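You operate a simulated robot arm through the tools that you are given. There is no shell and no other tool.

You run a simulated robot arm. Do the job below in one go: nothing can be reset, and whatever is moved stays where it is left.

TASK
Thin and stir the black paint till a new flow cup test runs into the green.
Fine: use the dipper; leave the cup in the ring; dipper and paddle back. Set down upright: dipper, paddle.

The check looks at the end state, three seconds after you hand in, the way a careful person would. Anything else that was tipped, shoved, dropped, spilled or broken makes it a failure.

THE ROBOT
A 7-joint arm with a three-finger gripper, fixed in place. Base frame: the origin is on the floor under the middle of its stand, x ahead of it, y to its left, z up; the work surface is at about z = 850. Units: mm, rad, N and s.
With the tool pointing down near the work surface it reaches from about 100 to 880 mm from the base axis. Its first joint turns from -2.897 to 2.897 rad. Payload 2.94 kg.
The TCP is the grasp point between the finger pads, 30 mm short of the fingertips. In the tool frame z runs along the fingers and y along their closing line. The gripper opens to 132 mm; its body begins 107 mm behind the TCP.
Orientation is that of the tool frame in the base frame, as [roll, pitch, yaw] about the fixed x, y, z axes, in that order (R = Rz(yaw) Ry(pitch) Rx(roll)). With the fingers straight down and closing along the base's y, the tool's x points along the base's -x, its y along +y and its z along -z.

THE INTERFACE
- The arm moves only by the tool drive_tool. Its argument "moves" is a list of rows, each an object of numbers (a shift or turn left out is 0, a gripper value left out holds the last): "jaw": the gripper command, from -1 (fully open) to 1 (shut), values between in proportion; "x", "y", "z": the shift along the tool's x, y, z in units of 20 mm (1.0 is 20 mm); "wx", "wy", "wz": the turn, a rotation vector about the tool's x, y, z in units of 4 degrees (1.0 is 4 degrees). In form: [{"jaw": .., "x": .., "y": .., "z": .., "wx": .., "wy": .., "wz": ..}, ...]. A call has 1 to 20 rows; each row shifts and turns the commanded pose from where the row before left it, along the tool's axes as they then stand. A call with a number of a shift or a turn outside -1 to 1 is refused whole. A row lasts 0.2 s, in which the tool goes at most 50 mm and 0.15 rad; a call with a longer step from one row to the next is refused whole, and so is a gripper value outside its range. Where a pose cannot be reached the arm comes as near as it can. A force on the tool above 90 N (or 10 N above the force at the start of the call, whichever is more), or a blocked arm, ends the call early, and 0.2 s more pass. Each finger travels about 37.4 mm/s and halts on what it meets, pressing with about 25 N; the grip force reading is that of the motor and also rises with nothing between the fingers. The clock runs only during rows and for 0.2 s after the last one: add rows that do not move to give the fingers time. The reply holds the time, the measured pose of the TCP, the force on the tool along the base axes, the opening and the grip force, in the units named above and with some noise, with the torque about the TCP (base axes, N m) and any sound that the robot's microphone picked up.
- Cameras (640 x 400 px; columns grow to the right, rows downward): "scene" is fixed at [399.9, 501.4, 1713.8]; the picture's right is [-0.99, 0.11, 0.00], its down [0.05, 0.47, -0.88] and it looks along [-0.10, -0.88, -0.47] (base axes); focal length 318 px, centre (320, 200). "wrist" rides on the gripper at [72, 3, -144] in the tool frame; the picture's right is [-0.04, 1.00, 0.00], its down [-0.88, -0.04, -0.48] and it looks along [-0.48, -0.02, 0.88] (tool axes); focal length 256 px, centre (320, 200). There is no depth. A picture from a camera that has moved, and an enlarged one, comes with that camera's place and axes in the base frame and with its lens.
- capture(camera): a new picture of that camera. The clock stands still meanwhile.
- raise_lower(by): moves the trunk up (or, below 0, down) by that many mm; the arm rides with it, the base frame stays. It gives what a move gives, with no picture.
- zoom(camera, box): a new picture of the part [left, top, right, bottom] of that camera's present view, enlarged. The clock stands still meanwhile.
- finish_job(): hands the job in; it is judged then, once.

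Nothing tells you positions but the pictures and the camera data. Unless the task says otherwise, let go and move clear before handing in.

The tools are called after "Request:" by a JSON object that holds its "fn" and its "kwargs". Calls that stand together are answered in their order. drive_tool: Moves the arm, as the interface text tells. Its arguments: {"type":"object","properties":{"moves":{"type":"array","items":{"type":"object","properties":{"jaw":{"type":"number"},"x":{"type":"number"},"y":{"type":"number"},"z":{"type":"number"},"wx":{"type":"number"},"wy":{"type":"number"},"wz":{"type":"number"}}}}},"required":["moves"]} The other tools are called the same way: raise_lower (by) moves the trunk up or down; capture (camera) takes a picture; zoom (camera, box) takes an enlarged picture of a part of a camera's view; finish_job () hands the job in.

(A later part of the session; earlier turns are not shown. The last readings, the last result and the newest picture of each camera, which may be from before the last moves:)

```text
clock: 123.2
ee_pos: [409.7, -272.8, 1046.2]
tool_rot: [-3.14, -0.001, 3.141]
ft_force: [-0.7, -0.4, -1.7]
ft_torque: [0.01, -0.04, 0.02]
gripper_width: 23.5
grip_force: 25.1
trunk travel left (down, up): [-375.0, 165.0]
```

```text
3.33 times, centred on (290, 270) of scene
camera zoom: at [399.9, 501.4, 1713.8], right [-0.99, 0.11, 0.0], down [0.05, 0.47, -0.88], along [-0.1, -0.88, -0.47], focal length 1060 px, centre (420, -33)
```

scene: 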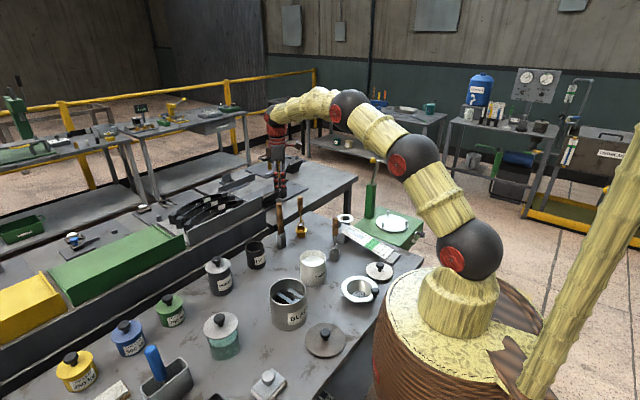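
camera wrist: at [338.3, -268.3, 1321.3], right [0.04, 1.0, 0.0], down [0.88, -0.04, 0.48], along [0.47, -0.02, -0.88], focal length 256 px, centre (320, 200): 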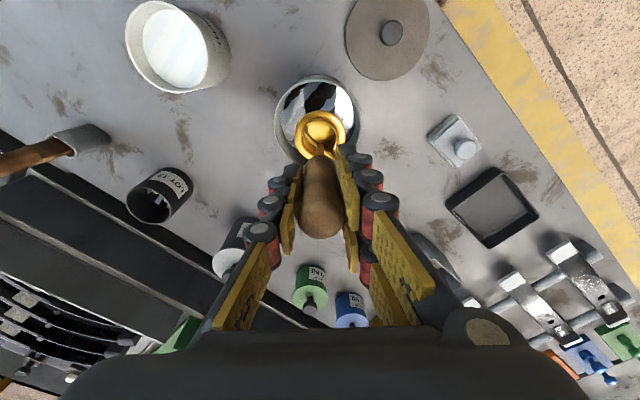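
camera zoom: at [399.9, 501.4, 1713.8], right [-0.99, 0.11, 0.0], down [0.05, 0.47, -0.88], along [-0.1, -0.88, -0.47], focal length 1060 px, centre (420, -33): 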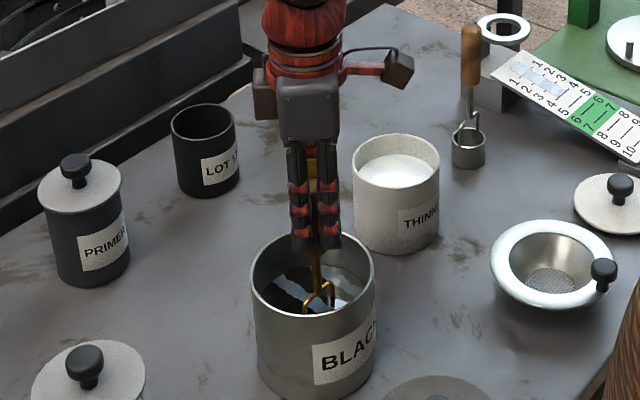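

The cup is submerged in the paint. I'll lift it slowly, let it drain outside, and check whether it drips from the bottom.

Request:
{"fn": "drive_tool", "kwargs": {"moves": [{"jaw": 1, "z": -0.2}, {"z": -0.3}, {"z": -0.3}, {"z": -0.4}, {"z": -0.4}, {"z": -0.4}, {"z": -0.4}, {"z": -0.5}, {"z": -0.5}, {"z": -0.6}, {"z": -0.7}, {"z": -0.8}, {"z": -0.8}, {"z": -0.7}, {}, {}]}}

Request:
{"fn": "zoom", "kwargs": {"camera": "scene", "box": [250, 200, 340, 310]}}

Request:
{"fn": "zoom", "kwargs": {"camera": "wrist", "box": [240, 60, 400, 180]}}

```text
clock: 126.6
ee_pos: [409.9, -273.8, 1185.6]
tool_rot: [3.141, 0.0, -3.141]
ft_force: [0.3, -0.2, -1.7]
ft_torque: [0.01, 0.02, -0.01]
gripper_width: 23.8
grip_force: 25.0
trunk travel left (down, up): [-375.0, 165.0]
```

```text
3.64 times, centred on (295, 255) of scene
camera zoom: at [399.9, 501.4, 1713.8], right [-0.99, 0.11, 0.0], down [0.05, 0.47, -0.88], along [-0.1, -0.88, -0.47], focal length 1156 px, centre (411, 0)
```

zoom: 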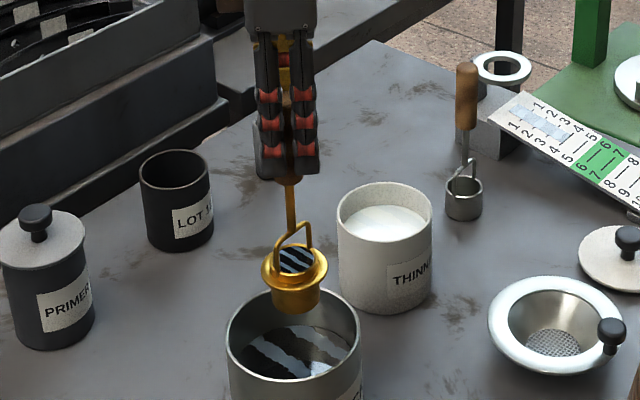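

```text
3.33 times, centred on (320, 120) of wrist
camera zoom: at [337.8, -269.9, 1329.7], right [0.04, 1.0, 0.0], down [0.88, -0.04, 0.48], along [0.47, -0.02, -0.88], focal length 853 px, centre (320, 467)
```

zoom: 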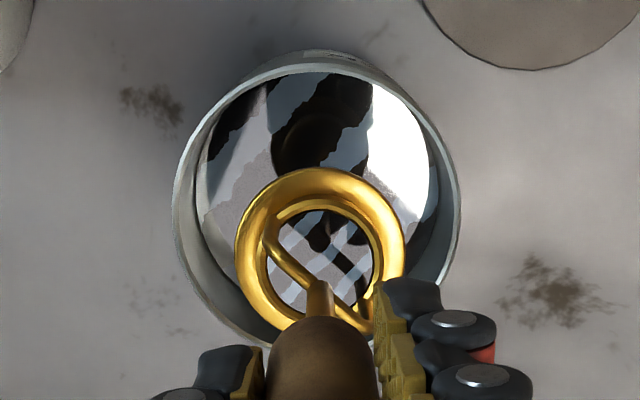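

The cup is full of paint and not leaking. I'll carry it smoothly on a path that keeps clear of the paddle and dipper handles.

Request:
{"fn": "drive_tool", "kwargs": {"moves": [{"jaw": 1, "x": 0.066, "y": -0.3}, {"x": 0.131, "y": -0.6}, {"x": 0.197, "y": -0.9}, {"x": 0.219, "y": -1}, {"x": 0.219, "y": -1}, {"x": 0.219, "y": -1}, {"x": 0.219, "y": -1}, {"x": 0.219, "y": -1}, {"x": 0.219, "y": -1}, {"x": 0.219, "y": -1}, {"x": 0.219, "y": -1}, {"x": 0.219, "y": -1}, {"x": 0.219, "y": -1}, {"x": 0.219, "y": -1}, {"x": 0.219, "y": -1}, {"x": 0.219, "y": -1}, {"x": 0.219, "y": -1}, {"x": 0.219, "y": -1}, {"x": 0.197, "y": -0.9}, {"x": 0.131, "y": -0.6}]}}

Request:
{"fn": "zoom", "kwargs": {"camera": "scene", "box": [250, 170, 400, 290]}}

```text
clock: 130.8
ee_pos: [330.5, -639.6, 1185.7]
tool_rot: [3.141, 0.001, -3.141]
ft_force: [-0.6, -0.2, -2.4]
ft_torque: [0.01, -0.01, 0.04]
gripper_width: 23.6
grip_force: 24.5
trunk travel left (down, up): [-375.0, 165.0]
```

```text
3.33 times, centred on (325, 230) of scene
camera zoom: at [399.9, 501.4, 1713.8], right [-0.99, 0.11, 0.0], down [0.05, 0.47, -0.88], along [-0.1, -0.88, -0.47], focal length 1060 px, centre (303, 100)
```

zoom: 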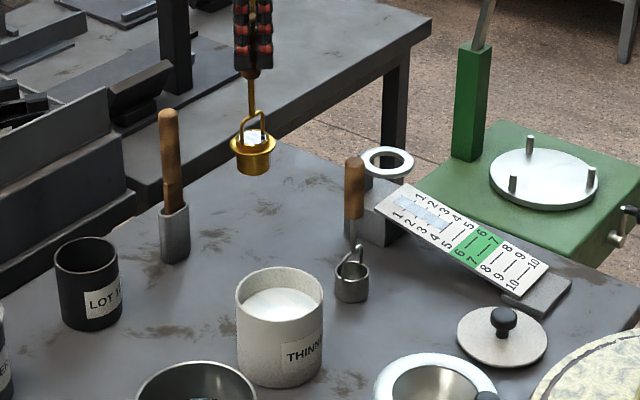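

No drips so far. I'll continue to above the ring at about (146.5, −710).

Request:
{"fn": "drive_tool", "kwargs": {"moves": [{"jaw": 1, "x": 0.3, "y": -0.114}, {"x": 0.6, "y": -0.229}, {"x": 0.9, "y": -0.343}, {"x": 1, "y": -0.382}, {"x": 1, "y": -0.382}, {"x": 1, "y": -0.382}, {"x": 1, "y": -0.382}, {"x": 1, "y": -0.382}, {"x": 1, "y": -0.382}, {"x": 0.8, "y": -0.305}, {"x": 0.45, "y": -0.172}, {"x": 0.175, "y": -0.067}, {}, {}]}}

Request:
{"fn": "capture", "kwargs": {"camera": "wrist"}}

Request:
{"fn": "zoom", "kwargs": {"camera": "wrist", "box": [260, 60, 380, 160]}}

Request:
{"fn": "zoom", "kwargs": {"camera": "scene", "box": [325, 180, 405, 250]}}

```text
clock: 133.8
ee_pos: [146.4, -710.3, 1184.7]
tool_rot: [3.14, -0.001, -3.14]
ft_force: [-0.5, 0.2, -2.1]
ft_torque: [0.03, 0.03, 0.0]
gripper_width: 23.4
grip_force: 24.6
trunk travel left (down, up): [-375.0, 165.0]
```

```text
taken
camera wrist: at [72.7, -705.6, 1329.9], right [0.04, 1.0, 0.0], down [0.88, -0.04, 0.48], along [0.48, -0.02, -0.88], focal length 256 px, centre (320, 200)
```

wrist: 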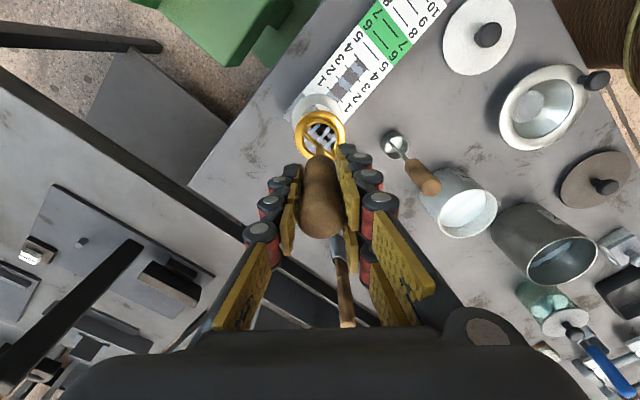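

```text
4.00 times, centred on (320, 110) of wrist
camera zoom: at [72.7, -705.6, 1329.9], right [0.04, 1.0, 0.0], down [0.88, -0.04, 0.48], along [0.48, -0.02, -0.88], focal length 1024 px, centre (320, 560)
```

zoom: 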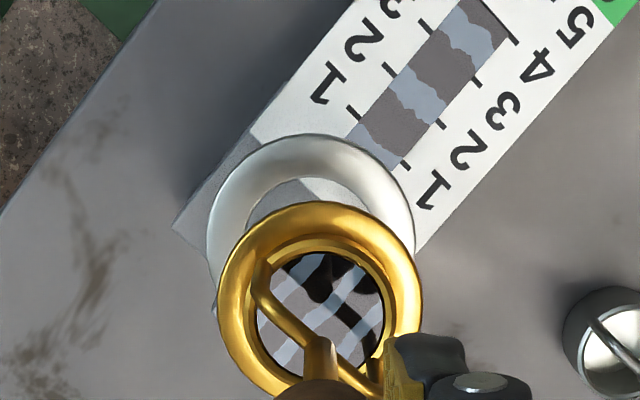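

```text
5.71 times, centred on (365, 215) of scene
camera zoom: at [399.9, 501.4, 1713.8], right [-0.99, 0.11, 0.0], down [0.05, 0.47, -0.88], along [-0.1, -0.88, -0.47], focal length 1816 px, centre (63, 114)
```

zoom: 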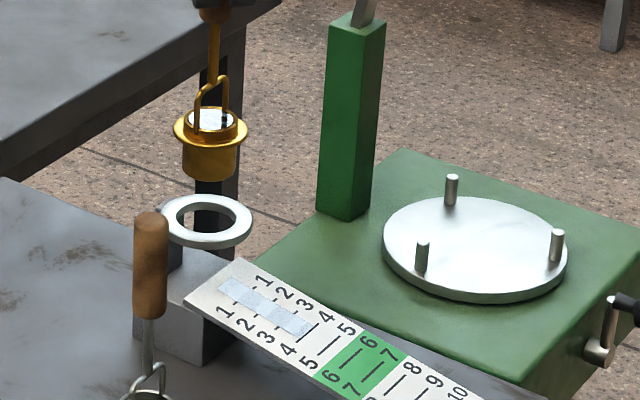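

The full cup hangs above the ring without leaking. The ring's centre seems about 4 mm further in −y than the cup, so I'll shift that way, lower partway, and compare again.

Request:
{"fn": "drive_tool", "kwargs": {"moves": [{"jaw": 1, "y": -0.19}, {"z": 0.4}, {"z": 0.5}, {"z": 0.5}, {}, {}]}}

Request:
{"fn": "zoom", "kwargs": {"camera": "wrist", "box": [270, 70, 370, 150]}}

Request:
{"fn": "zoom", "kwargs": {"camera": "scene", "box": [330, 185, 390, 235]}}

```text
clock: 135.2
ee_pos: [146.0, -713.7, 1157.6]
tool_rot: [3.141, 0.0, -3.14]
ft_force: [-0.6, -0.1, -1.3]
ft_torque: [0.03, -0.01, 0.0]
gripper_width: 23.5
grip_force: 25.2
trunk travel left (down, up): [-375.0, 165.0]
```

```text
5.00 times, centred on (320, 110) of wrist
camera zoom: at [73.5, -709.6, 1301.1], right [0.04, 1.0, 0.0], down [0.88, -0.04, 0.48], along [0.48, -0.02, -0.88], focal length 1280 px, centre (320, 650)
```

zoom: 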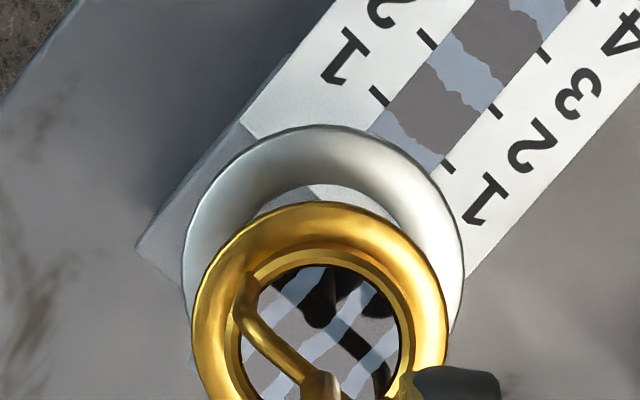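

```text
8.00 times, centred on (360, 210) of scene
camera zoom: at [399.9, 501.4, 1713.8], right [-0.99, 0.11, 0.0], down [0.05, 0.47, -0.88], along [-0.1, -0.88, -0.47], focal length 2543 px, centre (0, 120)
```

zoom: 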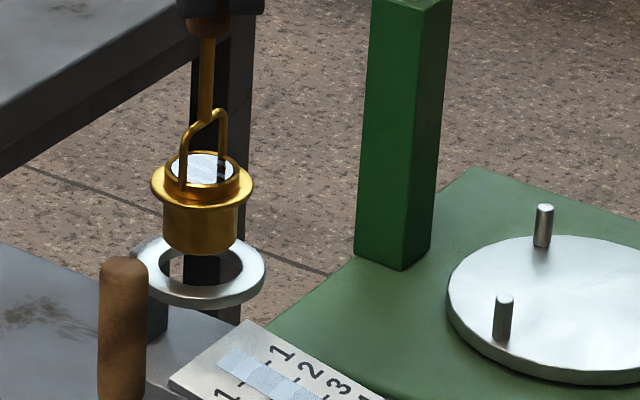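

The cup and ring agree to about a millimetre after a small +0.8 mm y trim. I'll lower the cup gently into the ring, checking partway.

Request:
{"fn": "drive_tool", "kwargs": {"moves": [{"jaw": 1, "y": 0.04}, {"z": 0.3}, {"z": 0.3}, {"z": 0.25}, {"z": 0.25}, {"z": 0.25}, {}, {}]}}

Request:
{"fn": "zoom", "kwargs": {"camera": "wrist", "box": [270, 70, 370, 150]}}

Request:
{"fn": "zoom", "kwargs": {"camera": "scene", "box": [330, 185, 390, 235]}}

```text
clock: 137.0
ee_pos: [145.5, -713.1, 1129.6]
tool_rot: [-3.141, 0.0, -3.141]
ft_force: [-0.1, -0.4, -2.1]
ft_torque: [0.01, 0.01, -0.05]
gripper_width: 23.7
grip_force: 24.7
trunk travel left (down, up): [-375.0, 165.0]
```

```text
5.00 times, centred on (320, 110) of wrist
camera zoom: at [73.2, -708.9, 1274.1], right [0.04, 1.0, 0.0], down [0.88, -0.04, 0.48], along [0.48, -0.02, -0.88], focal length 1280 px, centre (320, 650)
```

zoom: 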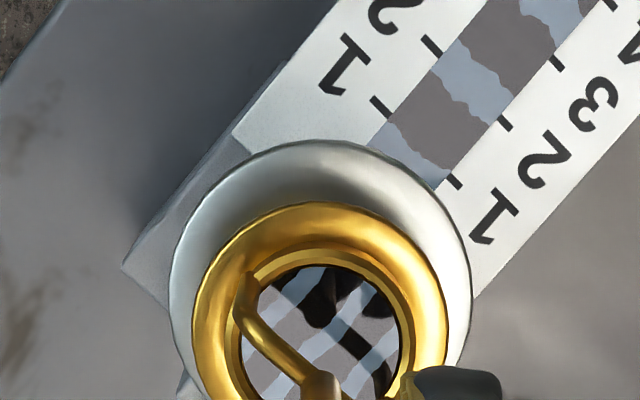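

```text
8.00 times, centred on (360, 210) of scene
camera zoom: at [399.9, 501.4, 1713.8], right [-0.99, 0.11, 0.0], down [0.05, 0.47, -0.88], along [-0.1, -0.88, -0.47], focal length 2543 px, centre (0, 120)
```

zoom: 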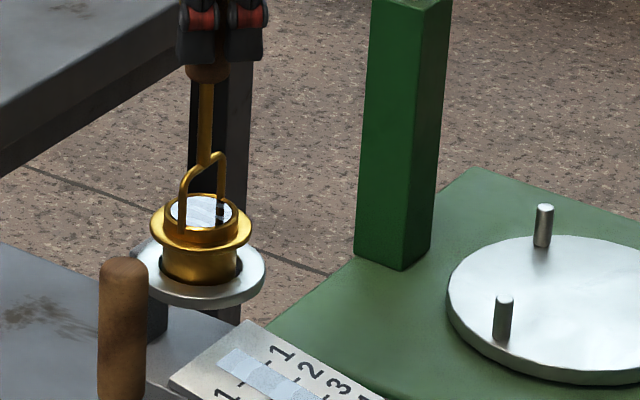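

The cup's lower part has entered the ring without touching. I'll keep lowering slowly until the flange rests.

Request:
{"fn": "drive_tool", "kwargs": {"moves": [{"jaw": 1, "z": 0.2}, {"z": 0.2}, {"z": 0.2}, {"z": 0.2}, {"z": 0.15}, {"z": 0.1}, {}, {}]}}

Request:
{"fn": "zoom", "kwargs": {"camera": "scene", "box": [330, 185, 390, 235]}}

```text
clock: 138.8
ee_pos: [145.0, -712.9, 1110.1]
tool_rot: [-3.141, 0.0, 3.141]
ft_force: [0.6, 0.5, -2.3]
ft_torque: [0.0, 0.0, -0.01]
gripper_width: 23.6
grip_force: 24.6
trunk travel left (down, up): [-375.0, 165.0]
```

```text
8.00 times, centred on (360, 210) of scene
camera zoom: at [399.9, 501.4, 1713.8], right [-0.99, 0.11, 0.0], down [0.05, 0.47, -0.88], along [-0.1, -0.88, -0.47], focal length 2543 px, centre (0, 120)
```

zoom: 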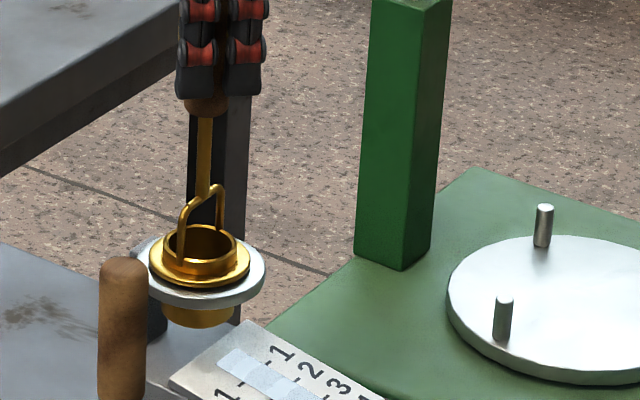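

The flange is nearly on the ring and the cup has already emptied — the test is running. I'll seat it and look at the scale.

Request:
{"fn": "drive_tool", "kwargs": {"moves": [{"jaw": 1, "z": 0.1}, {"z": 0.1}, {"z": 0.05}, {"z": 0.05}, {}, {}]}}

Request:
{"fn": "zoom", "kwargs": {"camera": "scene", "box": [325, 195, 425, 270]}}

Request:
{"fn": "capture", "kwargs": {"camera": "wrist"}}

```text
clock: 140.2
ee_pos: [146.3, -711.6, 1105.6]
tool_rot: [-3.138, -0.001, -3.141]
ft_force: [0.3, -4.3, 19.2]
ft_torque: [-0.15, -0.09, -0.03]
gripper_width: 23.8
grip_force: 25.5
trunk travel left (down, up): [-375.0, 165.0]
```

```text
5.33 times, centred on (375, 232) of scene
camera zoom: at [399.9, 501.4, 1713.8], right [-0.99, 0.11, 0.0], down [0.05, 0.47, -0.88], along [-0.1, -0.88, -0.47], focal length 1695 px, centre (27, 27)
```

zoom: 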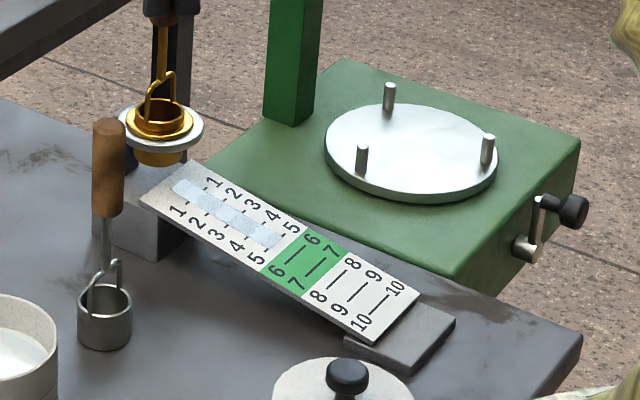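

```text
taken
camera wrist: at [73.3, -707.7, 1249.7], right [0.04, 1.0, 0.0], down [0.88, -0.04, 0.48], along [0.48, -0.02, -0.88], focal length 256 px, centre (320, 200)
```

wrist: 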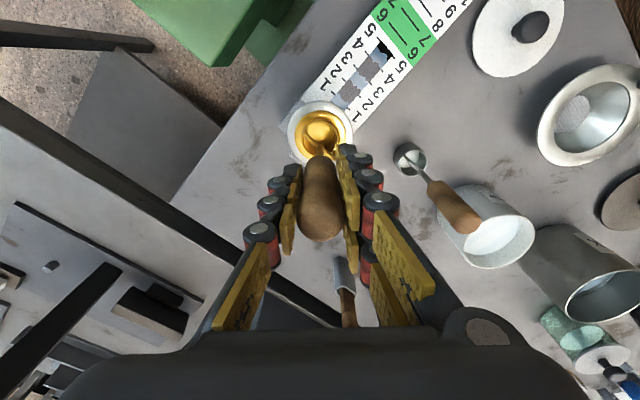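

The flange is seated (19 N), and the new run reaches near 5. I'll ease off slightly, wait, and read the scale closely.

Request:
{"fn": "drive_tool", "kwargs": {"moves": [{"jaw": 1, "z": -0.07}, {}, {}, {}, {}, {}, {}, {}, {}, {}]}}

Request:
{"fn": "zoom", "kwargs": {"camera": "wrist", "box": [310, 0, 450, 110]}}

Request:
{"fn": "zoom", "kwargs": {"camera": "scene", "box": [345, 215, 405, 265]}}

```text
clock: 142.4
ee_pos: [145.6, -711.4, 1105.5]
tool_rot: [3.141, -0.001, 3.141]
ft_force: [1.0, -3.2, 13.3]
ft_torque: [-0.06, -0.15, -0.04]
gripper_width: 23.8
grip_force: 24.4
trunk travel left (down, up): [-375.0, 165.0]
```

```text
3.64 times, centred on (380, 55) of wrist
camera zoom: at [73.5, -707.6, 1249.5], right [0.04, 1.0, 0.0], down [0.88, -0.04, 0.48], along [0.48, -0.02, -0.88], focal length 931 px, centre (102, 727)
```

zoom: 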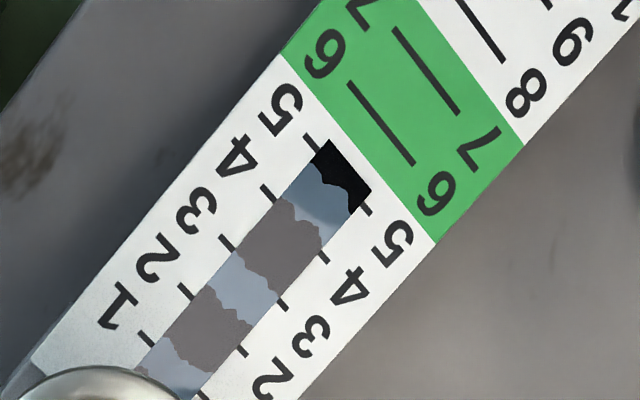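

```text
8.00 times, centred on (375, 240) of scene
camera zoom: at [399.9, 501.4, 1713.8], right [-0.99, 0.11, 0.0], down [0.05, 0.47, -0.88], along [-0.1, -0.88, -0.47], focal length 2543 px, centre (-120, -120)
```

zoom: 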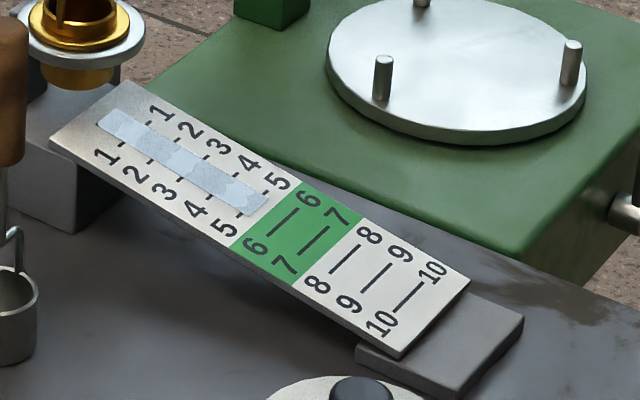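

The new run reads about 5.2 (first was about 4.1), so one more dipper of thinner should land near 6.4, in the green. I'll release the cup in the ring and rise clear.

Request:
{"fn": "drive_tool", "kwargs": {"moves": [{"jaw": 1, "z": -0.06}, {}, {"jaw": 0.5}, {"jaw": 0}, {"jaw": -1}, {"jaw": -1}, {"jaw": -1}, {"jaw": -1}, {"jaw": -1}, {"jaw": -1}, {"jaw": -1}, {"z": -0.5}, {"z": -1}, {"z": -1}, {"z": -1}, {"z": -1}, {"z": -0.5}]}}

Request:
{"fn": "zoom", "kwargs": {"camera": "scene", "box": [325, 175, 425, 270]}}

Request:
{"fn": "capture", "kwargs": {"camera": "wrist"}}

```text
clock: 146.0
ee_pos: [146.5, -712.1, 1205.8]
tool_rot: [-3.141, -0.001, 3.14]
ft_force: [0.2, 0.1, 0.6]
ft_torque: [-0.02, -0.02, -0.02]
gripper_width: 132.0
grip_force: 0.2
trunk travel left (down, up): [-375.0, 165.0]
```

```text
4.21 times, centred on (375, 222) of scene
camera zoom: at [399.9, 501.4, 1713.8], right [-0.99, 0.11, 0.0], down [0.05, 0.47, -0.88], along [-0.1, -0.88, -0.47], focal length 1338 px, centre (88, 105)
```

zoom: 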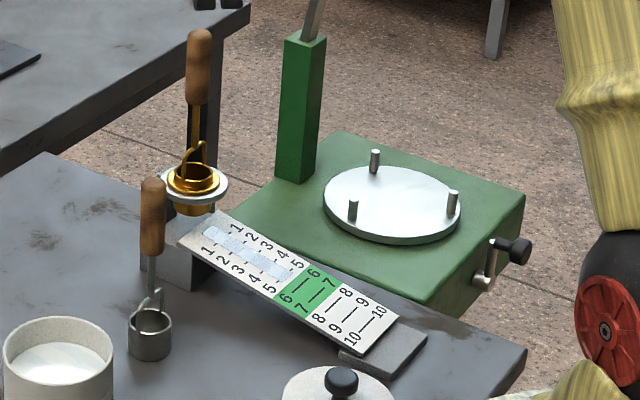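

```text
taken
camera wrist: at [74.0, -708.6, 1350.1], right [0.04, 1.0, 0.0], down [0.88, -0.04, 0.48], along [0.48, -0.02, -0.88], focal length 256 px, centre (320, 200)
```

wrist: 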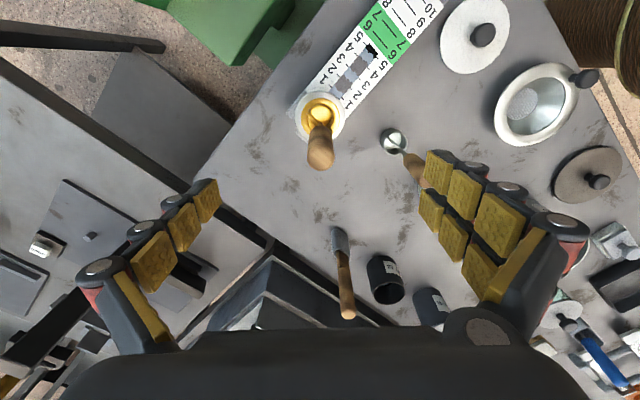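

The cup sits in the ring. Now for the second dose: I'll go back above the dipper with the gripper partly open.

Request:
{"fn": "drive_tool", "kwargs": {"moves": [{"jaw": -1, "x": -0.4714, "y": 0.976}, {"x": -0.4714, "y": 0.976}, {"x": -0.4714, "y": 0.976}, {"x": -0.4714, "y": 0.976}, {"x": -0.4714, "y": 0.976}, {"jaw": -0.2, "x": -0.4714, "y": 0.976}, {"x": -0.4714, "y": 0.976}, {}, {}, {}]}}

Request:
{"fn": "capture", "kwargs": {"camera": "wrist"}}

Request:
{"fn": "zoom", "kwargs": {"camera": "wrist", "box": [270, 80, 370, 180]}}

```text
clock: 148.2
ee_pos: [211.2, -576.3, 1206.5]
tool_rot: [3.14, 0.0, 3.141]
ft_force: [0.1, -0.3, -0.2]
ft_torque: [-0.04, -0.01, 0.0]
gripper_width: 79.0
grip_force: 0.1
trunk travel left (down, up): [-375.0, 165.0]
```

```text
taken
camera wrist: at [138.8, -571.5, 1350.7], right [0.04, 1.0, 0.0], down [0.88, -0.04, 0.48], along [0.48, -0.02, -0.88], focal length 256 px, centre (320, 200)
```

wrist: 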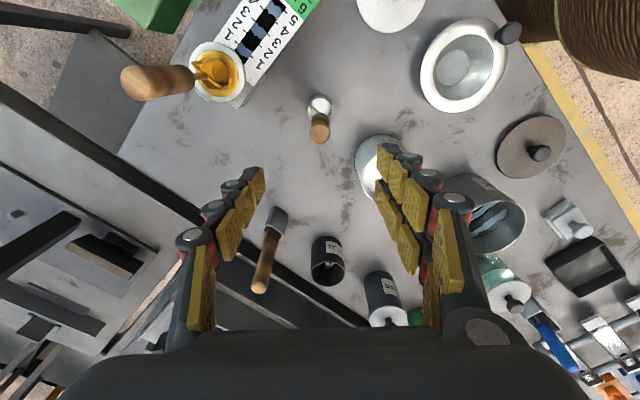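

```text
4.00 times, centred on (320, 130) of wrist
camera zoom: at [138.8, -571.5, 1350.7], right [0.04, 1.0, 0.0], down [0.88, -0.04, 0.48], along [0.48, -0.02, -0.88], focal length 1024 px, centre (320, 480)
```

zoom: 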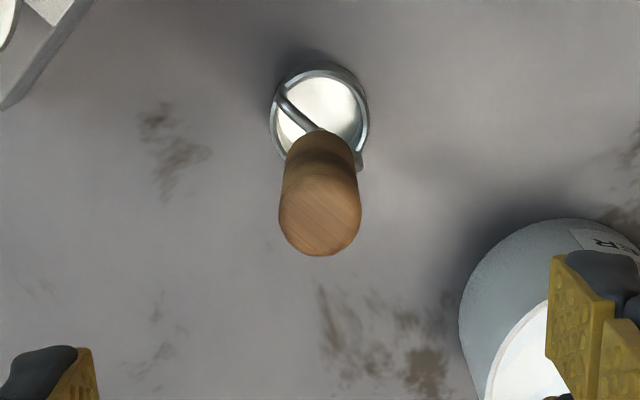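

The dipper is exactly beneath. I'll descend, close and check the grip.

Request:
{"fn": "drive_tool", "kwargs": {"moves": [{"jaw": -0.2, "x": -0.05, "z": 0.7}, {"z": 1}, {"z": 1}, {"z": 1}, {"z": 1}, {"z": 1}, {"z": 1}, {"z": 1}, {"z": 1}, {"z": 0.8}, {}, {}, {"jaw": 1}, {"jaw": 1}, {"jaw": 1}, {"jaw": 1}, {"jaw": 1}, {"jaw": 1}, {"jaw": 1}]}}

Request:
{"fn": "zoom", "kwargs": {"camera": "scene", "box": [275, 170, 405, 270]}}

```text
clock: 152.2
ee_pos: [211.9, -576.2, 1016.0]
tool_rot: [-3.141, 0.001, -3.141]
ft_force: [-0.5, 0.2, -0.1]
ft_torque: [0.0, 0.04, -0.02]
gripper_width: 23.4
grip_force: 25.4
trunk travel left (down, up): [-375.0, 165.0]
```

```text
4.00 times, centred on (340, 220) of scene
camera zoom: at [399.9, 501.4, 1713.8], right [-0.99, 0.11, 0.0], down [0.05, 0.47, -0.88], along [-0.1, -0.88, -0.47], focal length 1272 px, centre (240, 120)
```

zoom: 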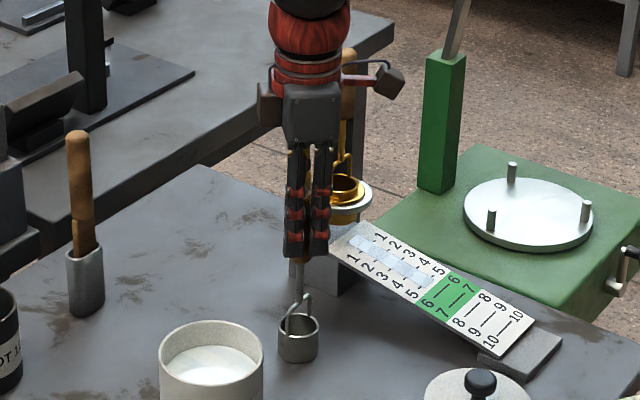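

The dipper is gripped again. I'll lift and carry it over the thinner pot as before.

Request:
{"fn": "drive_tool", "kwargs": {"moves": [{"jaw": 1, "z": -0.3}, {"z": -0.7}, {"z": -1}, {"z": -1}, {"z": -1}, {"z": -1}, {"z": -1}, {"z": -1}, {"x": -0.7, "y": 0.8}, {"x": -0.9, "y": 1}, {"x": -0.9, "y": 1}, {"x": -0.9, "y": 1}, {"x": -0.9, "y": 1}, {"x": -0.7, "y": 0.8}, {"x": -0.25, "y": 0.285}, {}, {}]}}

Request:
{"fn": "zoom", "kwargs": {"camera": "wrist", "box": [250, 50, 390, 180]}}

```text
clock: 155.8
ee_pos: [316.8, -457.9, 1155.9]
tool_rot: [-3.141, 0.0, -3.141]
ft_force: [-0.2, 0.3, -1.5]
ft_torque: [-0.02, 0.01, 0.01]
gripper_width: 23.5
grip_force: 25.4
trunk travel left (down, up): [-375.0, 165.0]
```

```text
3.08 times, centred on (320, 115) of wrist
camera zoom: at [245.5, -454.5, 1300.2], right [0.04, 1.0, 0.0], down [0.88, -0.04, 0.48], along [0.47, -0.02, -0.88], focal length 788 px, centre (320, 462)
```

zoom: 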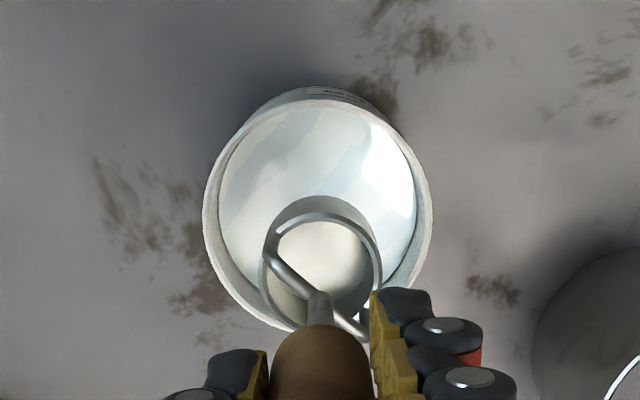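

The dipper is centred over the thinner. I'll dip it slightly deeper than before since the level dropped a little.

Request:
{"fn": "drive_tool", "kwargs": {"moves": [{"jaw": 1, "z": 1}, {"z": 1}, {"z": 1}, {"z": 0.7}, {"z": 0.5}, {"z": 0.5}, {"z": 0.4}, {"z": 0.4}, {"z": 0.3}, {"z": 0.3}, {}, {}]}}

Request:
{"fn": "zoom", "kwargs": {"camera": "wrist", "box": [250, 50, 390, 180]}}

Request:
{"fn": "drive_tool", "kwargs": {"moves": [{"jaw": 1, "z": -0.2}, {"z": -0.3}, {"z": -0.4}, {"z": -0.4}, {"z": -0.4}, {"z": -0.5}, {"z": -0.5}, {"z": -0.6}, {"z": -0.7}, {"z": -0.8}, {"z": -0.8}, {"z": -0.8}, {"z": -0.2}, {}, {}, {}, {}, {}]}}

Request:
{"fn": "zoom", "kwargs": {"camera": "scene", "box": [260, 200, 360, 280]}}

Request:
{"fn": "zoom", "kwargs": {"camera": "wrist", "box": [250, 50, 390, 180]}}

```text
clock: 158.4
ee_pos: [317.8, -458.5, 1033.8]
tool_rot: [3.141, 0.0, -3.14]
ft_force: [-0.6, -0.4, -1.7]
ft_torque: [0.03, -0.02, -0.02]
gripper_width: 23.8
grip_force: 25.2
trunk travel left (down, up): [-375.0, 165.0]
```

```text
3.08 times, centred on (320, 115) of wrist
camera zoom: at [245.1, -454.2, 1177.9], right [0.04, 1.0, 0.0], down [0.88, -0.04, 0.48], along [0.47, -0.02, -0.88], focal length 788 px, centre (320, 462)
```

zoom: 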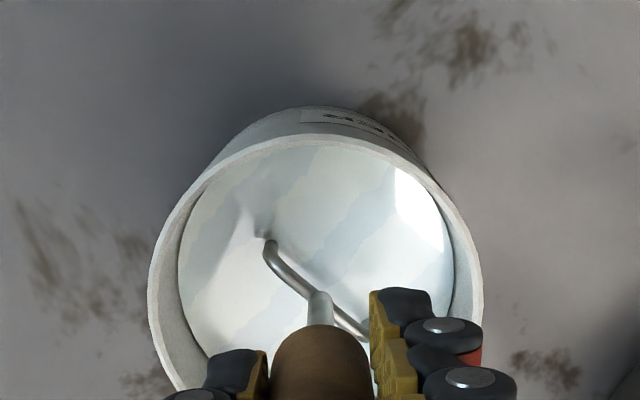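

```text
clock: 162.2
ee_pos: [318.4, -458.4, 1166.3]
tool_rot: [-3.141, -0.001, 3.14]
ft_force: [-0.2, -0.2, -3.1]
ft_torque: [0.02, 0.0, -0.01]
gripper_width: 23.4
grip_force: 25.2
trunk travel left (down, up): [-375.0, 165.0]
```

```text
5.00 times, centred on (310, 240) of scene
camera zoom: at [399.9, 501.4, 1713.8], right [-0.99, 0.11, 0.0], down [0.05, 0.47, -0.88], along [-0.1, -0.88, -0.47], focal length 1590 px, centre (370, 0)
```

zoom: 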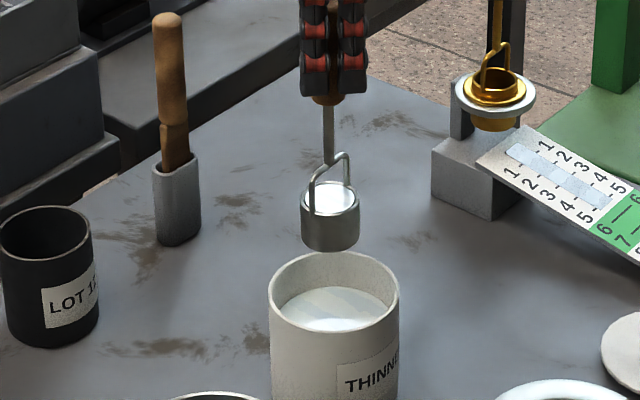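

```text
3.08 times, centred on (320, 115) of wrist
camera zoom: at [245.8, -454.3, 1310.7], right [0.04, 1.0, 0.0], down [0.88, -0.04, 0.48], along [0.47, -0.02, -0.88], focal length 788 px, centre (320, 462)
```

zoom: 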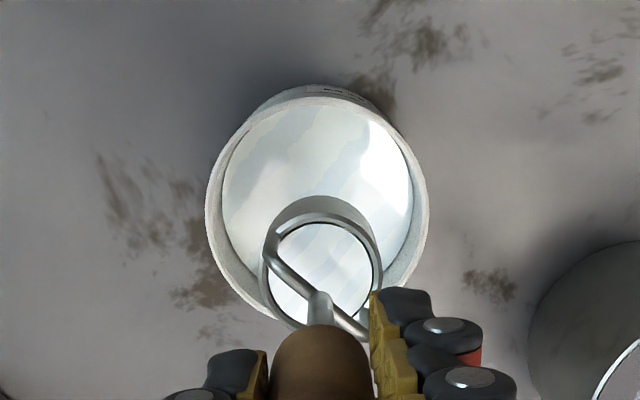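

The dipper is full again. I'll carry it to the same pouring spot over the black pot.

Request:
{"fn": "drive_tool", "kwargs": {"moves": [{"jaw": 1, "x": -0.115, "y": 0.2}, {"x": -0.23, "y": 0.4}, {"x": -0.344, "y": 0.6}, {"x": -0.402, "y": 0.7}, {"x": -0.402, "y": 0.7}, {"x": -0.402, "y": 0.7}, {"x": -0.402, "y": 0.7}, {"x": -0.402, "y": 0.7}, {"x": -0.402, "y": 0.7}, {"x": -0.402, "y": 0.7}, {"x": -0.402, "y": 0.7}, {"x": -0.344, "y": 0.6}, {"x": -0.23, "y": 0.4}, {"x": -0.115, "y": 0.2}, {"x": -0.057, "y": 0.1}, {}, {}]}}

Request:
{"fn": "zoom", "kwargs": {"camera": "scene", "box": [220, 200, 380, 320]}}

Request:
{"fn": "zoom", "kwargs": {"camera": "wrist", "box": [250, 50, 390, 180]}}

```text
clock: 165.8
ee_pos: [410.2, -295.0, 1166.4]
tool_rot: [-3.142, -0.001, -3.141]
ft_force: [-0.2, 0.8, -1.8]
ft_torque: [0.01, -0.03, 0.0]
gripper_width: 23.5
grip_force: 25.4
trunk travel left (down, up): [-375.0, 165.0]
```

```text
3.33 times, centred on (300, 260) of scene
camera zoom: at [399.9, 501.4, 1713.8], right [-0.99, 0.11, 0.0], down [0.05, 0.47, -0.88], along [-0.1, -0.88, -0.47], focal length 1060 px, centre (387, 0)
```

zoom: 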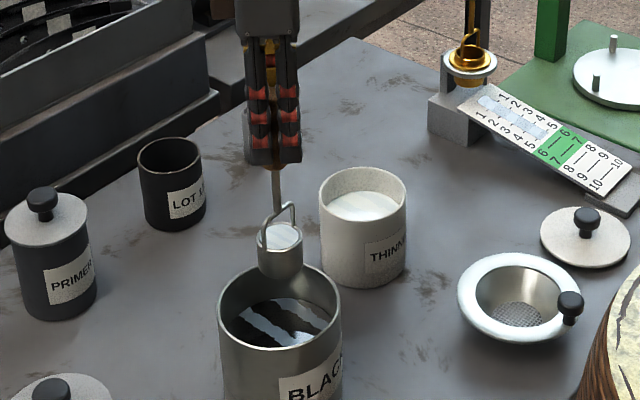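

```text
3.08 times, centred on (320, 115) of wrist
camera zoom: at [338.2, -292.0, 1310.2], right [0.04, 1.0, 0.0], down [0.88, -0.04, 0.48], along [0.47, -0.02, -0.88], focal length 788 px, centre (320, 462)
```

zoom: 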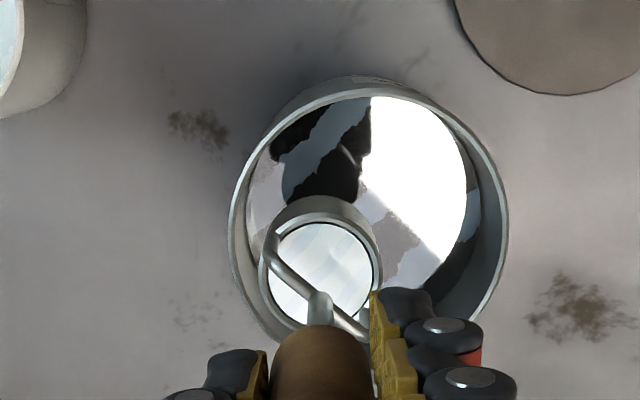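

The dipper is at the same pouring spot. I'll repeat the same lower-and-tilt about the lip.

Request:
{"fn": "drive_tool", "kwargs": {"moves": [{"jaw": 1, "z": 0.4}, {"z": 0.6}, {"z": 0.5}, {}, {"wx": 0.5, "y": 0.206, "z": -0.037}, {"wx": 1, "y": 0.412, "z": -0.073}, {"wx": 1, "y": 0.412, "z": -0.073}, {"wx": 1, "y": 0.412, "z": -0.073}, {"wx": 1, "y": 0.412, "z": -0.073}, {"wx": 1, "y": 0.412, "z": -0.073}, {"wx": 1, "y": 0.412, "z": -0.073}, {"wx": 1, "y": 0.412, "z": -0.073}]}}

Request:
{"fn": "zoom", "kwargs": {"camera": "wrist", "box": [270, 50, 450, 200]}}

Request:
{"fn": "drive_tool", "kwargs": {"moves": [{"jaw": 1, "wx": 1, "y": 0.412, "z": -0.073}, {"wx": 1, "y": 0.412, "z": -0.073}, {"wx": 1, "y": 0.412, "z": -0.073}, {"wx": 1, "y": 0.412, "z": -0.073}, {"wx": 1, "y": 0.412, "z": -0.073}, {"wx": 1, "y": 0.412, "z": -0.073}, {"wx": 1, "y": 0.412, "z": -0.073}, {"wx": 1, "y": 0.412, "z": -0.073}]}}

Request:
{"fn": "zoom", "kwargs": {"camera": "wrist", "box": [270, 50, 450, 200]}}

Request:
{"fn": "drive_tool", "kwargs": {"moves": [{"jaw": 1, "wx": 1, "y": 0.412, "z": -0.073}, {"wx": 1, "y": 0.412, "z": -0.073}, {"wx": 1, "y": 0.412, "z": -0.073}, {"wx": 1, "y": 0.412, "z": -0.073}, {"wx": 1, "y": 0.412, "z": -0.073}, {"wx": 1, "y": 0.412, "z": -0.073}, {}, {}, {}]}}

Request:
{"fn": "zoom", "kwargs": {"camera": "wrist", "box": [270, 70, 450, 200]}}

```text
clock: 168.4
ee_pos: [410.5, -234.9, 1132.3]
tool_rot: [-2.616, 0.0, -3.14]
ft_force: [0.0, 0.7, -1.9]
ft_torque: [0.08, 0.02, 0.01]
gripper_width: 23.6
grip_force: 24.6
trunk travel left (down, up): [-375.0, 165.0]
```

```text
2.67 times, centred on (360, 125) of wrist
camera zoom: at [338.0, -159.1, 1256.3], right [0.04, 0.86, -0.5], down [0.88, 0.21, 0.43], along [0.48, -0.46, -0.75], focal length 683 px, centre (213, 400)
```

zoom: 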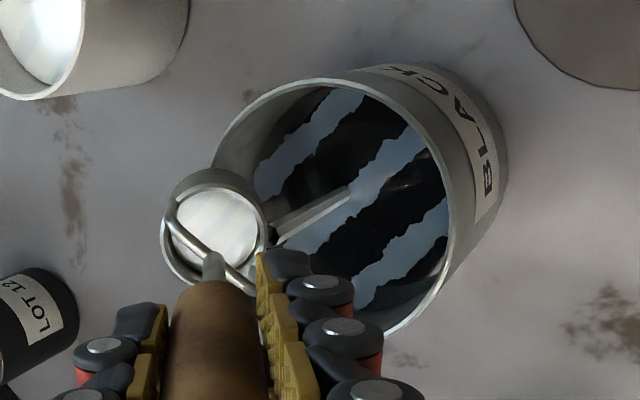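

```text
clock: 170.2
ee_pos: [411.7, -179.5, 1097.4]
tool_rot: [-2.059, 0.001, -3.14]
ft_force: [-0.5, 0.5, -1.9]
ft_torque: [0.16, 0.03, -0.03]
gripper_width: 23.7
grip_force: 24.9
trunk travel left (down, up): [-375.0, 165.0]
```

```text
2.67 times, centred on (360, 125) of wrist
camera zoom: at [338.4, -49.9, 1161.7], right [0.04, 0.47, -0.88], down [0.88, 0.4, 0.26], along [0.48, -0.79, -0.39], focal length 683 px, centre (213, 400)
```

zoom: 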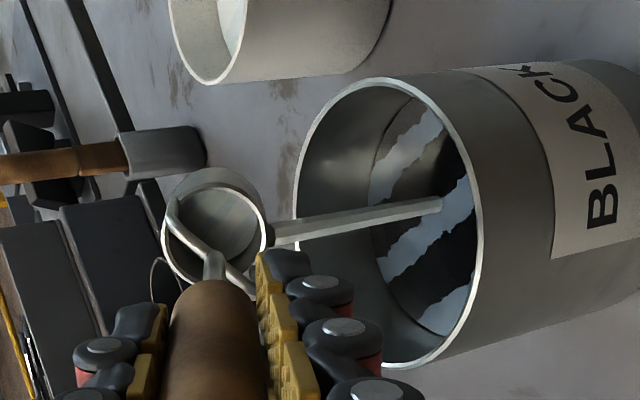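

```text
clock: 172.2
ee_pos: [410.8, -155.6, 1051.9]
tool_rot: [-1.641, 0.0, -3.142]
ft_force: [-0.2, 0.4, -1.9]
ft_torque: [0.13, -0.03, 0.02]
gripper_width: 23.5
grip_force: 24.5
trunk travel left (down, up): [-375.0, 165.0]
```

```text
3.08 times, centred on (360, 135) of wrist
camera zoom: at [338.2, -11.4, 1059.6], right [0.04, 0.07, -1.0], down [0.88, 0.47, 0.07], along [0.48, -0.88, -0.04], focal length 788 px, centre (197, 400)
```

zoom: 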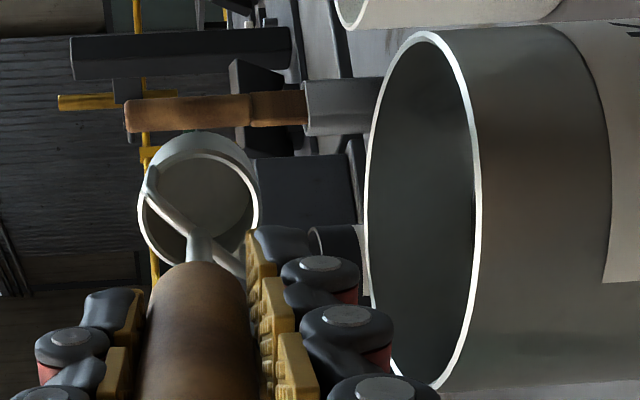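

The second dose poured cleanly into the pot and the dipper is empty. I'll untilt it and lift slightly.

Request:
{"fn": "drive_tool", "kwargs": {"moves": [{"jaw": 1, "wx": -1, "y": -0.412, "z": 0.073}, {"wx": -1, "y": -0.412, "z": 0.073}, {"wx": -1, "y": -0.412, "z": 0.073}, {"wx": -1, "y": -0.412, "z": 0.073}, {"wx": -1, "y": -0.412, "z": 0.073}, {"wx": -1, "y": -0.412, "z": 0.073}, {"wx": -1, "y": -0.412, "z": 0.073}, {"wx": -1, "y": -0.412, "z": 0.073}, {"wx": -1, "y": -0.412, "z": 0.073}, {"wx": -1, "y": -0.412, "z": 0.073}, {"wx": -1, "y": -0.412, "z": 0.073}, {"wx": -1, "y": -0.412, "z": 0.073}, {"wx": -1, "y": -0.412, "z": 0.073}, {"wx": -1, "y": -0.412, "z": 0.073}, {"wx": -1, "y": -0.412, "z": 0.073}, {"wx": -1, "y": -0.412, "z": 0.073}, {"wx": -1, "y": -0.412, "z": 0.073}, {"wx": -1, "y": -0.412, "z": 0.073}, {"wx": -1, "y": -0.412, "z": 0.073}, {"wx": -1, "y": -0.412, "z": 0.073}]}}

Request:
{"fn": "drive_tool", "kwargs": {"moves": [{"jaw": 1, "wx": -1, "y": -0.412, "z": 0.073}, {"wx": -0.5, "y": -0.206, "z": 0.037}, {}, {"z": -0.5}, {"z": -0.5}, {}, {}]}}

Request:
{"fn": "capture", "kwargs": {"camera": "scene"}}

```text
clock: 176.4
ee_pos: [411.2, -277.4, 1146.6]
tool_rot: [-3.04, 0.0, -3.141]
ft_force: [0.1, 0.0, -1.8]
ft_torque: [0.09, 0.0, 0.02]
gripper_width: 23.7
grip_force: 25.0
trunk travel left (down, up): [-375.0, 165.0]
```

```text
clock: 178.0
ee_pos: [411.0, -290.5, 1165.7]
tool_rot: [-3.141, 0.0, -3.14]
ft_force: [1.1, 0.6, -1.8]
ft_torque: [-0.03, 0.01, 0.02]
gripper_width: 23.4
grip_force: 25.1
trunk travel left (down, up): [-375.0, 165.0]
```

```text
taken
```

scene: 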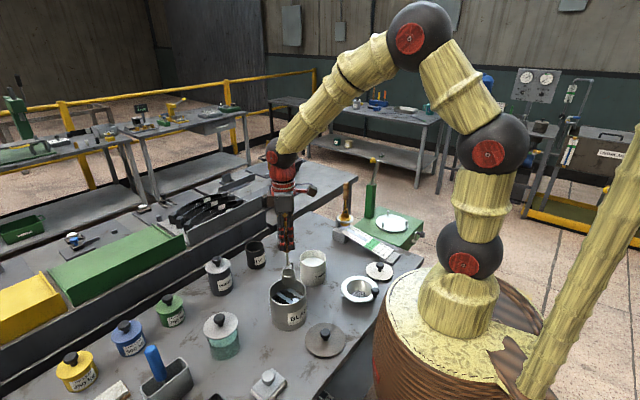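

All is in order. I'll carry the empty dipper back above its home spot.

Request:
{"fn": "drive_tool", "kwargs": {"moves": [{"jaw": 1, "x": 0.279, "y": -0.4}, {"x": 0.488, "y": -0.7}, {"x": 0.662, "y": -0.95}, {"x": 0.662, "y": -0.95}, {"x": 0.662, "y": -0.95}, {"x": 0.662, "y": -0.95}, {"x": 0.662, "y": -0.95}, {"x": 0.662, "y": -0.95}, {"x": 0.662, "y": -0.95}, {"x": 0.662, "y": -0.95}, {"x": 0.662, "y": -0.95}, {"x": 0.662, "y": -0.95}, {"x": 0.662, "y": -0.95}, {"x": 0.662, "y": -0.95}, {"x": 0.662, "y": -0.95}, {"x": 0.418, "y": -0.6}, {"x": 0.164, "y": -0.235}, {}, {}]}}

Request:
{"fn": "drive_tool", "kwargs": {"moves": [{"jaw": 1, "z": 0.7}, {"z": 1}, {"z": 1}, {"z": 1}, {"z": 1}, {"z": 0.9}, {"z": 0.7}, {"z": 0.4}, {"z": 0.3}, {}, {}]}}

```text
clock: 182.0
ee_pos: [212.3, -576.0, 1165.6]
tool_rot: [-3.141, 0.0, -3.141]
ft_force: [0.8, 0.2, -1.6]
ft_torque: [0.04, 0.0, 0.0]
gripper_width: 23.7
grip_force: 25.0
trunk travel left (down, up): [-375.0, 165.0]
```

```text
clock: 184.4
ee_pos: [212.0, -574.9, 1024.4]
tool_rot: [-3.141, 0.0, 3.141]
ft_force: [0.0, 0.1, -0.7]
ft_torque: [-0.03, 0.02, -0.02]
gripper_width: 23.7
grip_force: 25.3
trunk travel left (down, up): [-375.0, 165.0]
```

The dipper is about 8 mm above the bench at home. I'll lower the last bit gently and check contact.

Request:
{"fn": "drive_tool", "kwargs": {"moves": [{"jaw": 1, "z": 0.15}, {"z": 0.12}, {"z": 0.08}, {"z": 0.05}, {}, {}]}}

Request:
{"fn": "zoom", "kwargs": {"camera": "scene", "box": [275, 170, 405, 270]}}

```text
clock: 185.8
ee_pos: [211.8, -575.7, 1017.0]
tool_rot: [3.14, -0.001, 3.141]
ft_force: [1.4, -0.4, -1.5]
ft_torque: [-0.03, 0.0, 0.01]
gripper_width: 23.5
grip_force: 25.3
trunk travel left (down, up): [-375.0, 165.0]
```

```text
4.00 times, centred on (340, 220) of scene
camera zoom: at [399.9, 501.4, 1713.8], right [-0.99, 0.11, 0.0], down [0.05, 0.47, -0.88], along [-0.1, -0.88, -0.47], focal length 1272 px, centre (240, 120)
```

zoom: 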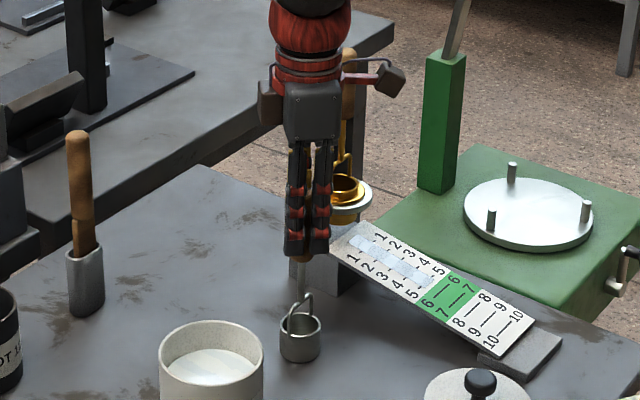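

It's about a millimetre short; I'll touch down, then open partly and rise clear.

Request:
{"fn": "drive_tool", "kwargs": {"moves": [{"jaw": 1, "z": 0.05}, {"z": 0.03}, {}, {"jaw": 0.5}, {"jaw": 0.2}, {"jaw": -0.2}, {"jaw": -0.2}, {"jaw": -0.2}, {"jaw": -0.2}, {"jaw": -0.2}, {"z": -0.5}, {"z": -1}, {"z": -1}, {"z": -1}, {"z": -1}, {"z": -1}, {"z": -1}, {"z": -1}, {"z": -1}]}}

Request:
{"fn": "capture", "kwargs": {"camera": "wrist"}}

Request:
{"fn": "zoom", "kwargs": {"camera": "scene", "box": [275, 170, 405, 270]}}

```text
clock: 189.8
ee_pos: [212.4, -576.6, 1186.0]
tool_rot: [3.139, 0.0, -3.141]
ft_force: [0.7, 0.7, 0.5]
ft_torque: [-0.01, 0.02, 0.0]
gripper_width: 79.3
grip_force: 0.1
trunk travel left (down, up): [-375.0, 165.0]
```

```text
taken
camera wrist: at [138.8, -572.1, 1330.1], right [0.04, 1.0, 0.0], down [0.88, -0.04, 0.48], along [0.47, -0.02, -0.88], focal length 256 px, centre (320, 200)
```

wrist: 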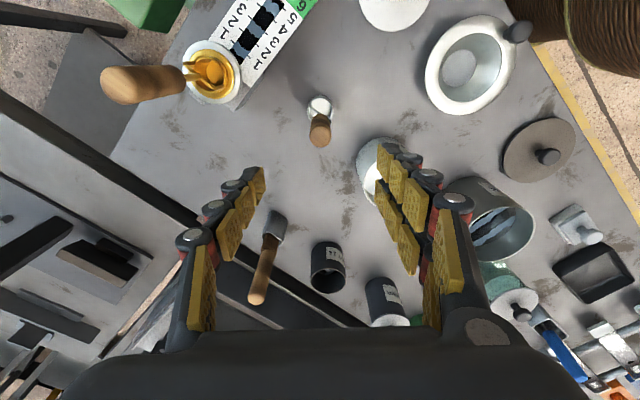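

```text
4.00 times, centred on (340, 220) of scene
camera zoom: at [399.9, 501.4, 1713.8], right [-0.99, 0.11, 0.0], down [0.05, 0.47, -0.88], along [-0.1, -0.88, -0.47], focal length 1272 px, centre (240, 120)
```

zoom: 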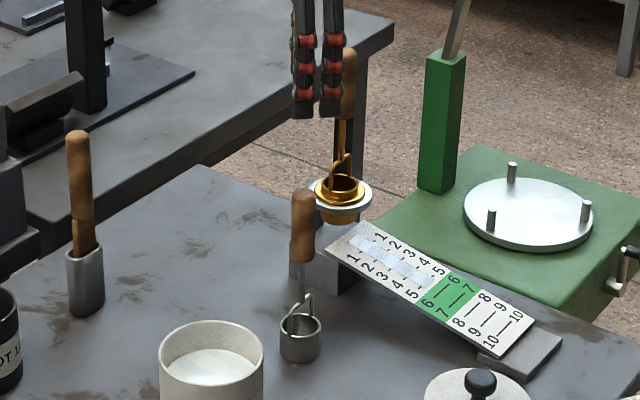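

The dipper is home and upright. Now back over the paddle.

Request:
{"fn": "drive_tool", "kwargs": {"moves": [{"jaw": -0.2, "x": -0.931, "y": -0.423}, {"x": -0.931, "y": -0.423}, {"x": -0.931, "y": -0.423}, {"x": -0.931, "y": -0.423}, {"x": -0.931, "y": -0.423}, {"x": -0.931, "y": -0.423}, {"x": -0.931, "y": -0.423}, {"x": -0.931, "y": -0.423}, {"x": -0.931, "y": -0.423}, {"x": -0.931, "y": -0.423}, {"x": -0.931, "y": -0.423}, {"x": -0.931, "y": -0.423}, {}, {}, {}]}}

Request:
{"fn": "zoom", "kwargs": {"camera": "wrist", "box": [260, 80, 380, 180]}}

```text
clock: 193.0
ee_pos: [436.0, -676.3, 1184.7]
tool_rot: [-3.14, -0.001, -3.141]
ft_force: [-0.4, 0.0, 0.0]
ft_torque: [-0.01, 0.02, 0.01]
gripper_width: 79.4
grip_force: 0.0
trunk travel left (down, up): [-375.0, 165.0]
```

```text
4.00 times, centred on (320, 130) of wrist
camera zoom: at [362.6, -672.3, 1328.8], right [0.04, 1.0, 0.0], down [0.88, -0.04, 0.48], along [0.48, -0.02, -0.88], focal length 1024 px, centre (320, 480)
```

zoom: 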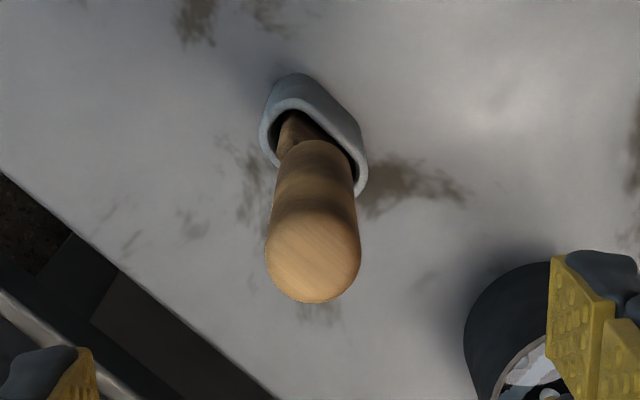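

The paddle is just left of centre. I'll shift −1.7 mm in y, lower onto the handle, and close.

Request:
{"fn": "drive_tool", "kwargs": {"moves": [{"jaw": -0.2, "y": -0.085, "z": 0.5}, {"z": 1}, {"z": 1}, {"z": 1}, {"z": 1}, {"z": 1}, {"z": 1}, {"z": 0.83}, {}, {}, {"jaw": 1}, {"jaw": 1}, {"jaw": 1}, {"jaw": 1}, {"jaw": 1}, {"jaw": 1}, {"jaw": 1}, {"jaw": 1}]}}

Request:
{"fn": "zoom", "kwargs": {"camera": "wrist", "box": [240, 80, 400, 260]}}

```text
clock: 196.8
ee_pos: [432.4, -679.2, 1039.7]
tool_rot: [3.141, 0.0, 3.141]
ft_force: [-0.2, 0.9, -0.4]
ft_torque: [0.0, 0.01, 0.01]
gripper_width: 23.4
grip_force: 25.4
trunk travel left (down, up): [-375.0, 165.0]
```

```text
2.22 times, centred on (320, 170) of wrist
camera zoom: at [361.0, -675.2, 1183.4], right [0.04, 1.0, 0.0], down [0.88, -0.04, 0.48], along [0.47, -0.02, -0.88], focal length 569 px, centre (320, 267)
```

zoom: 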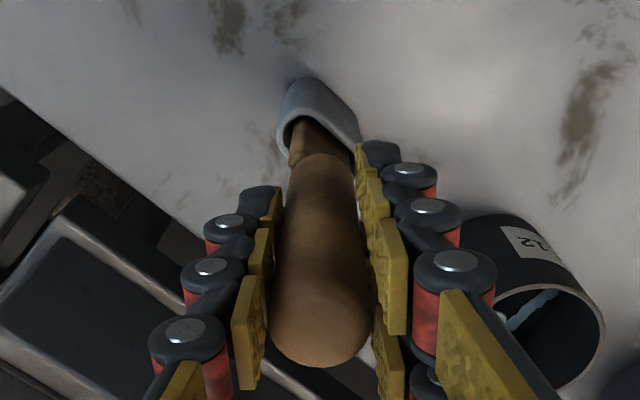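

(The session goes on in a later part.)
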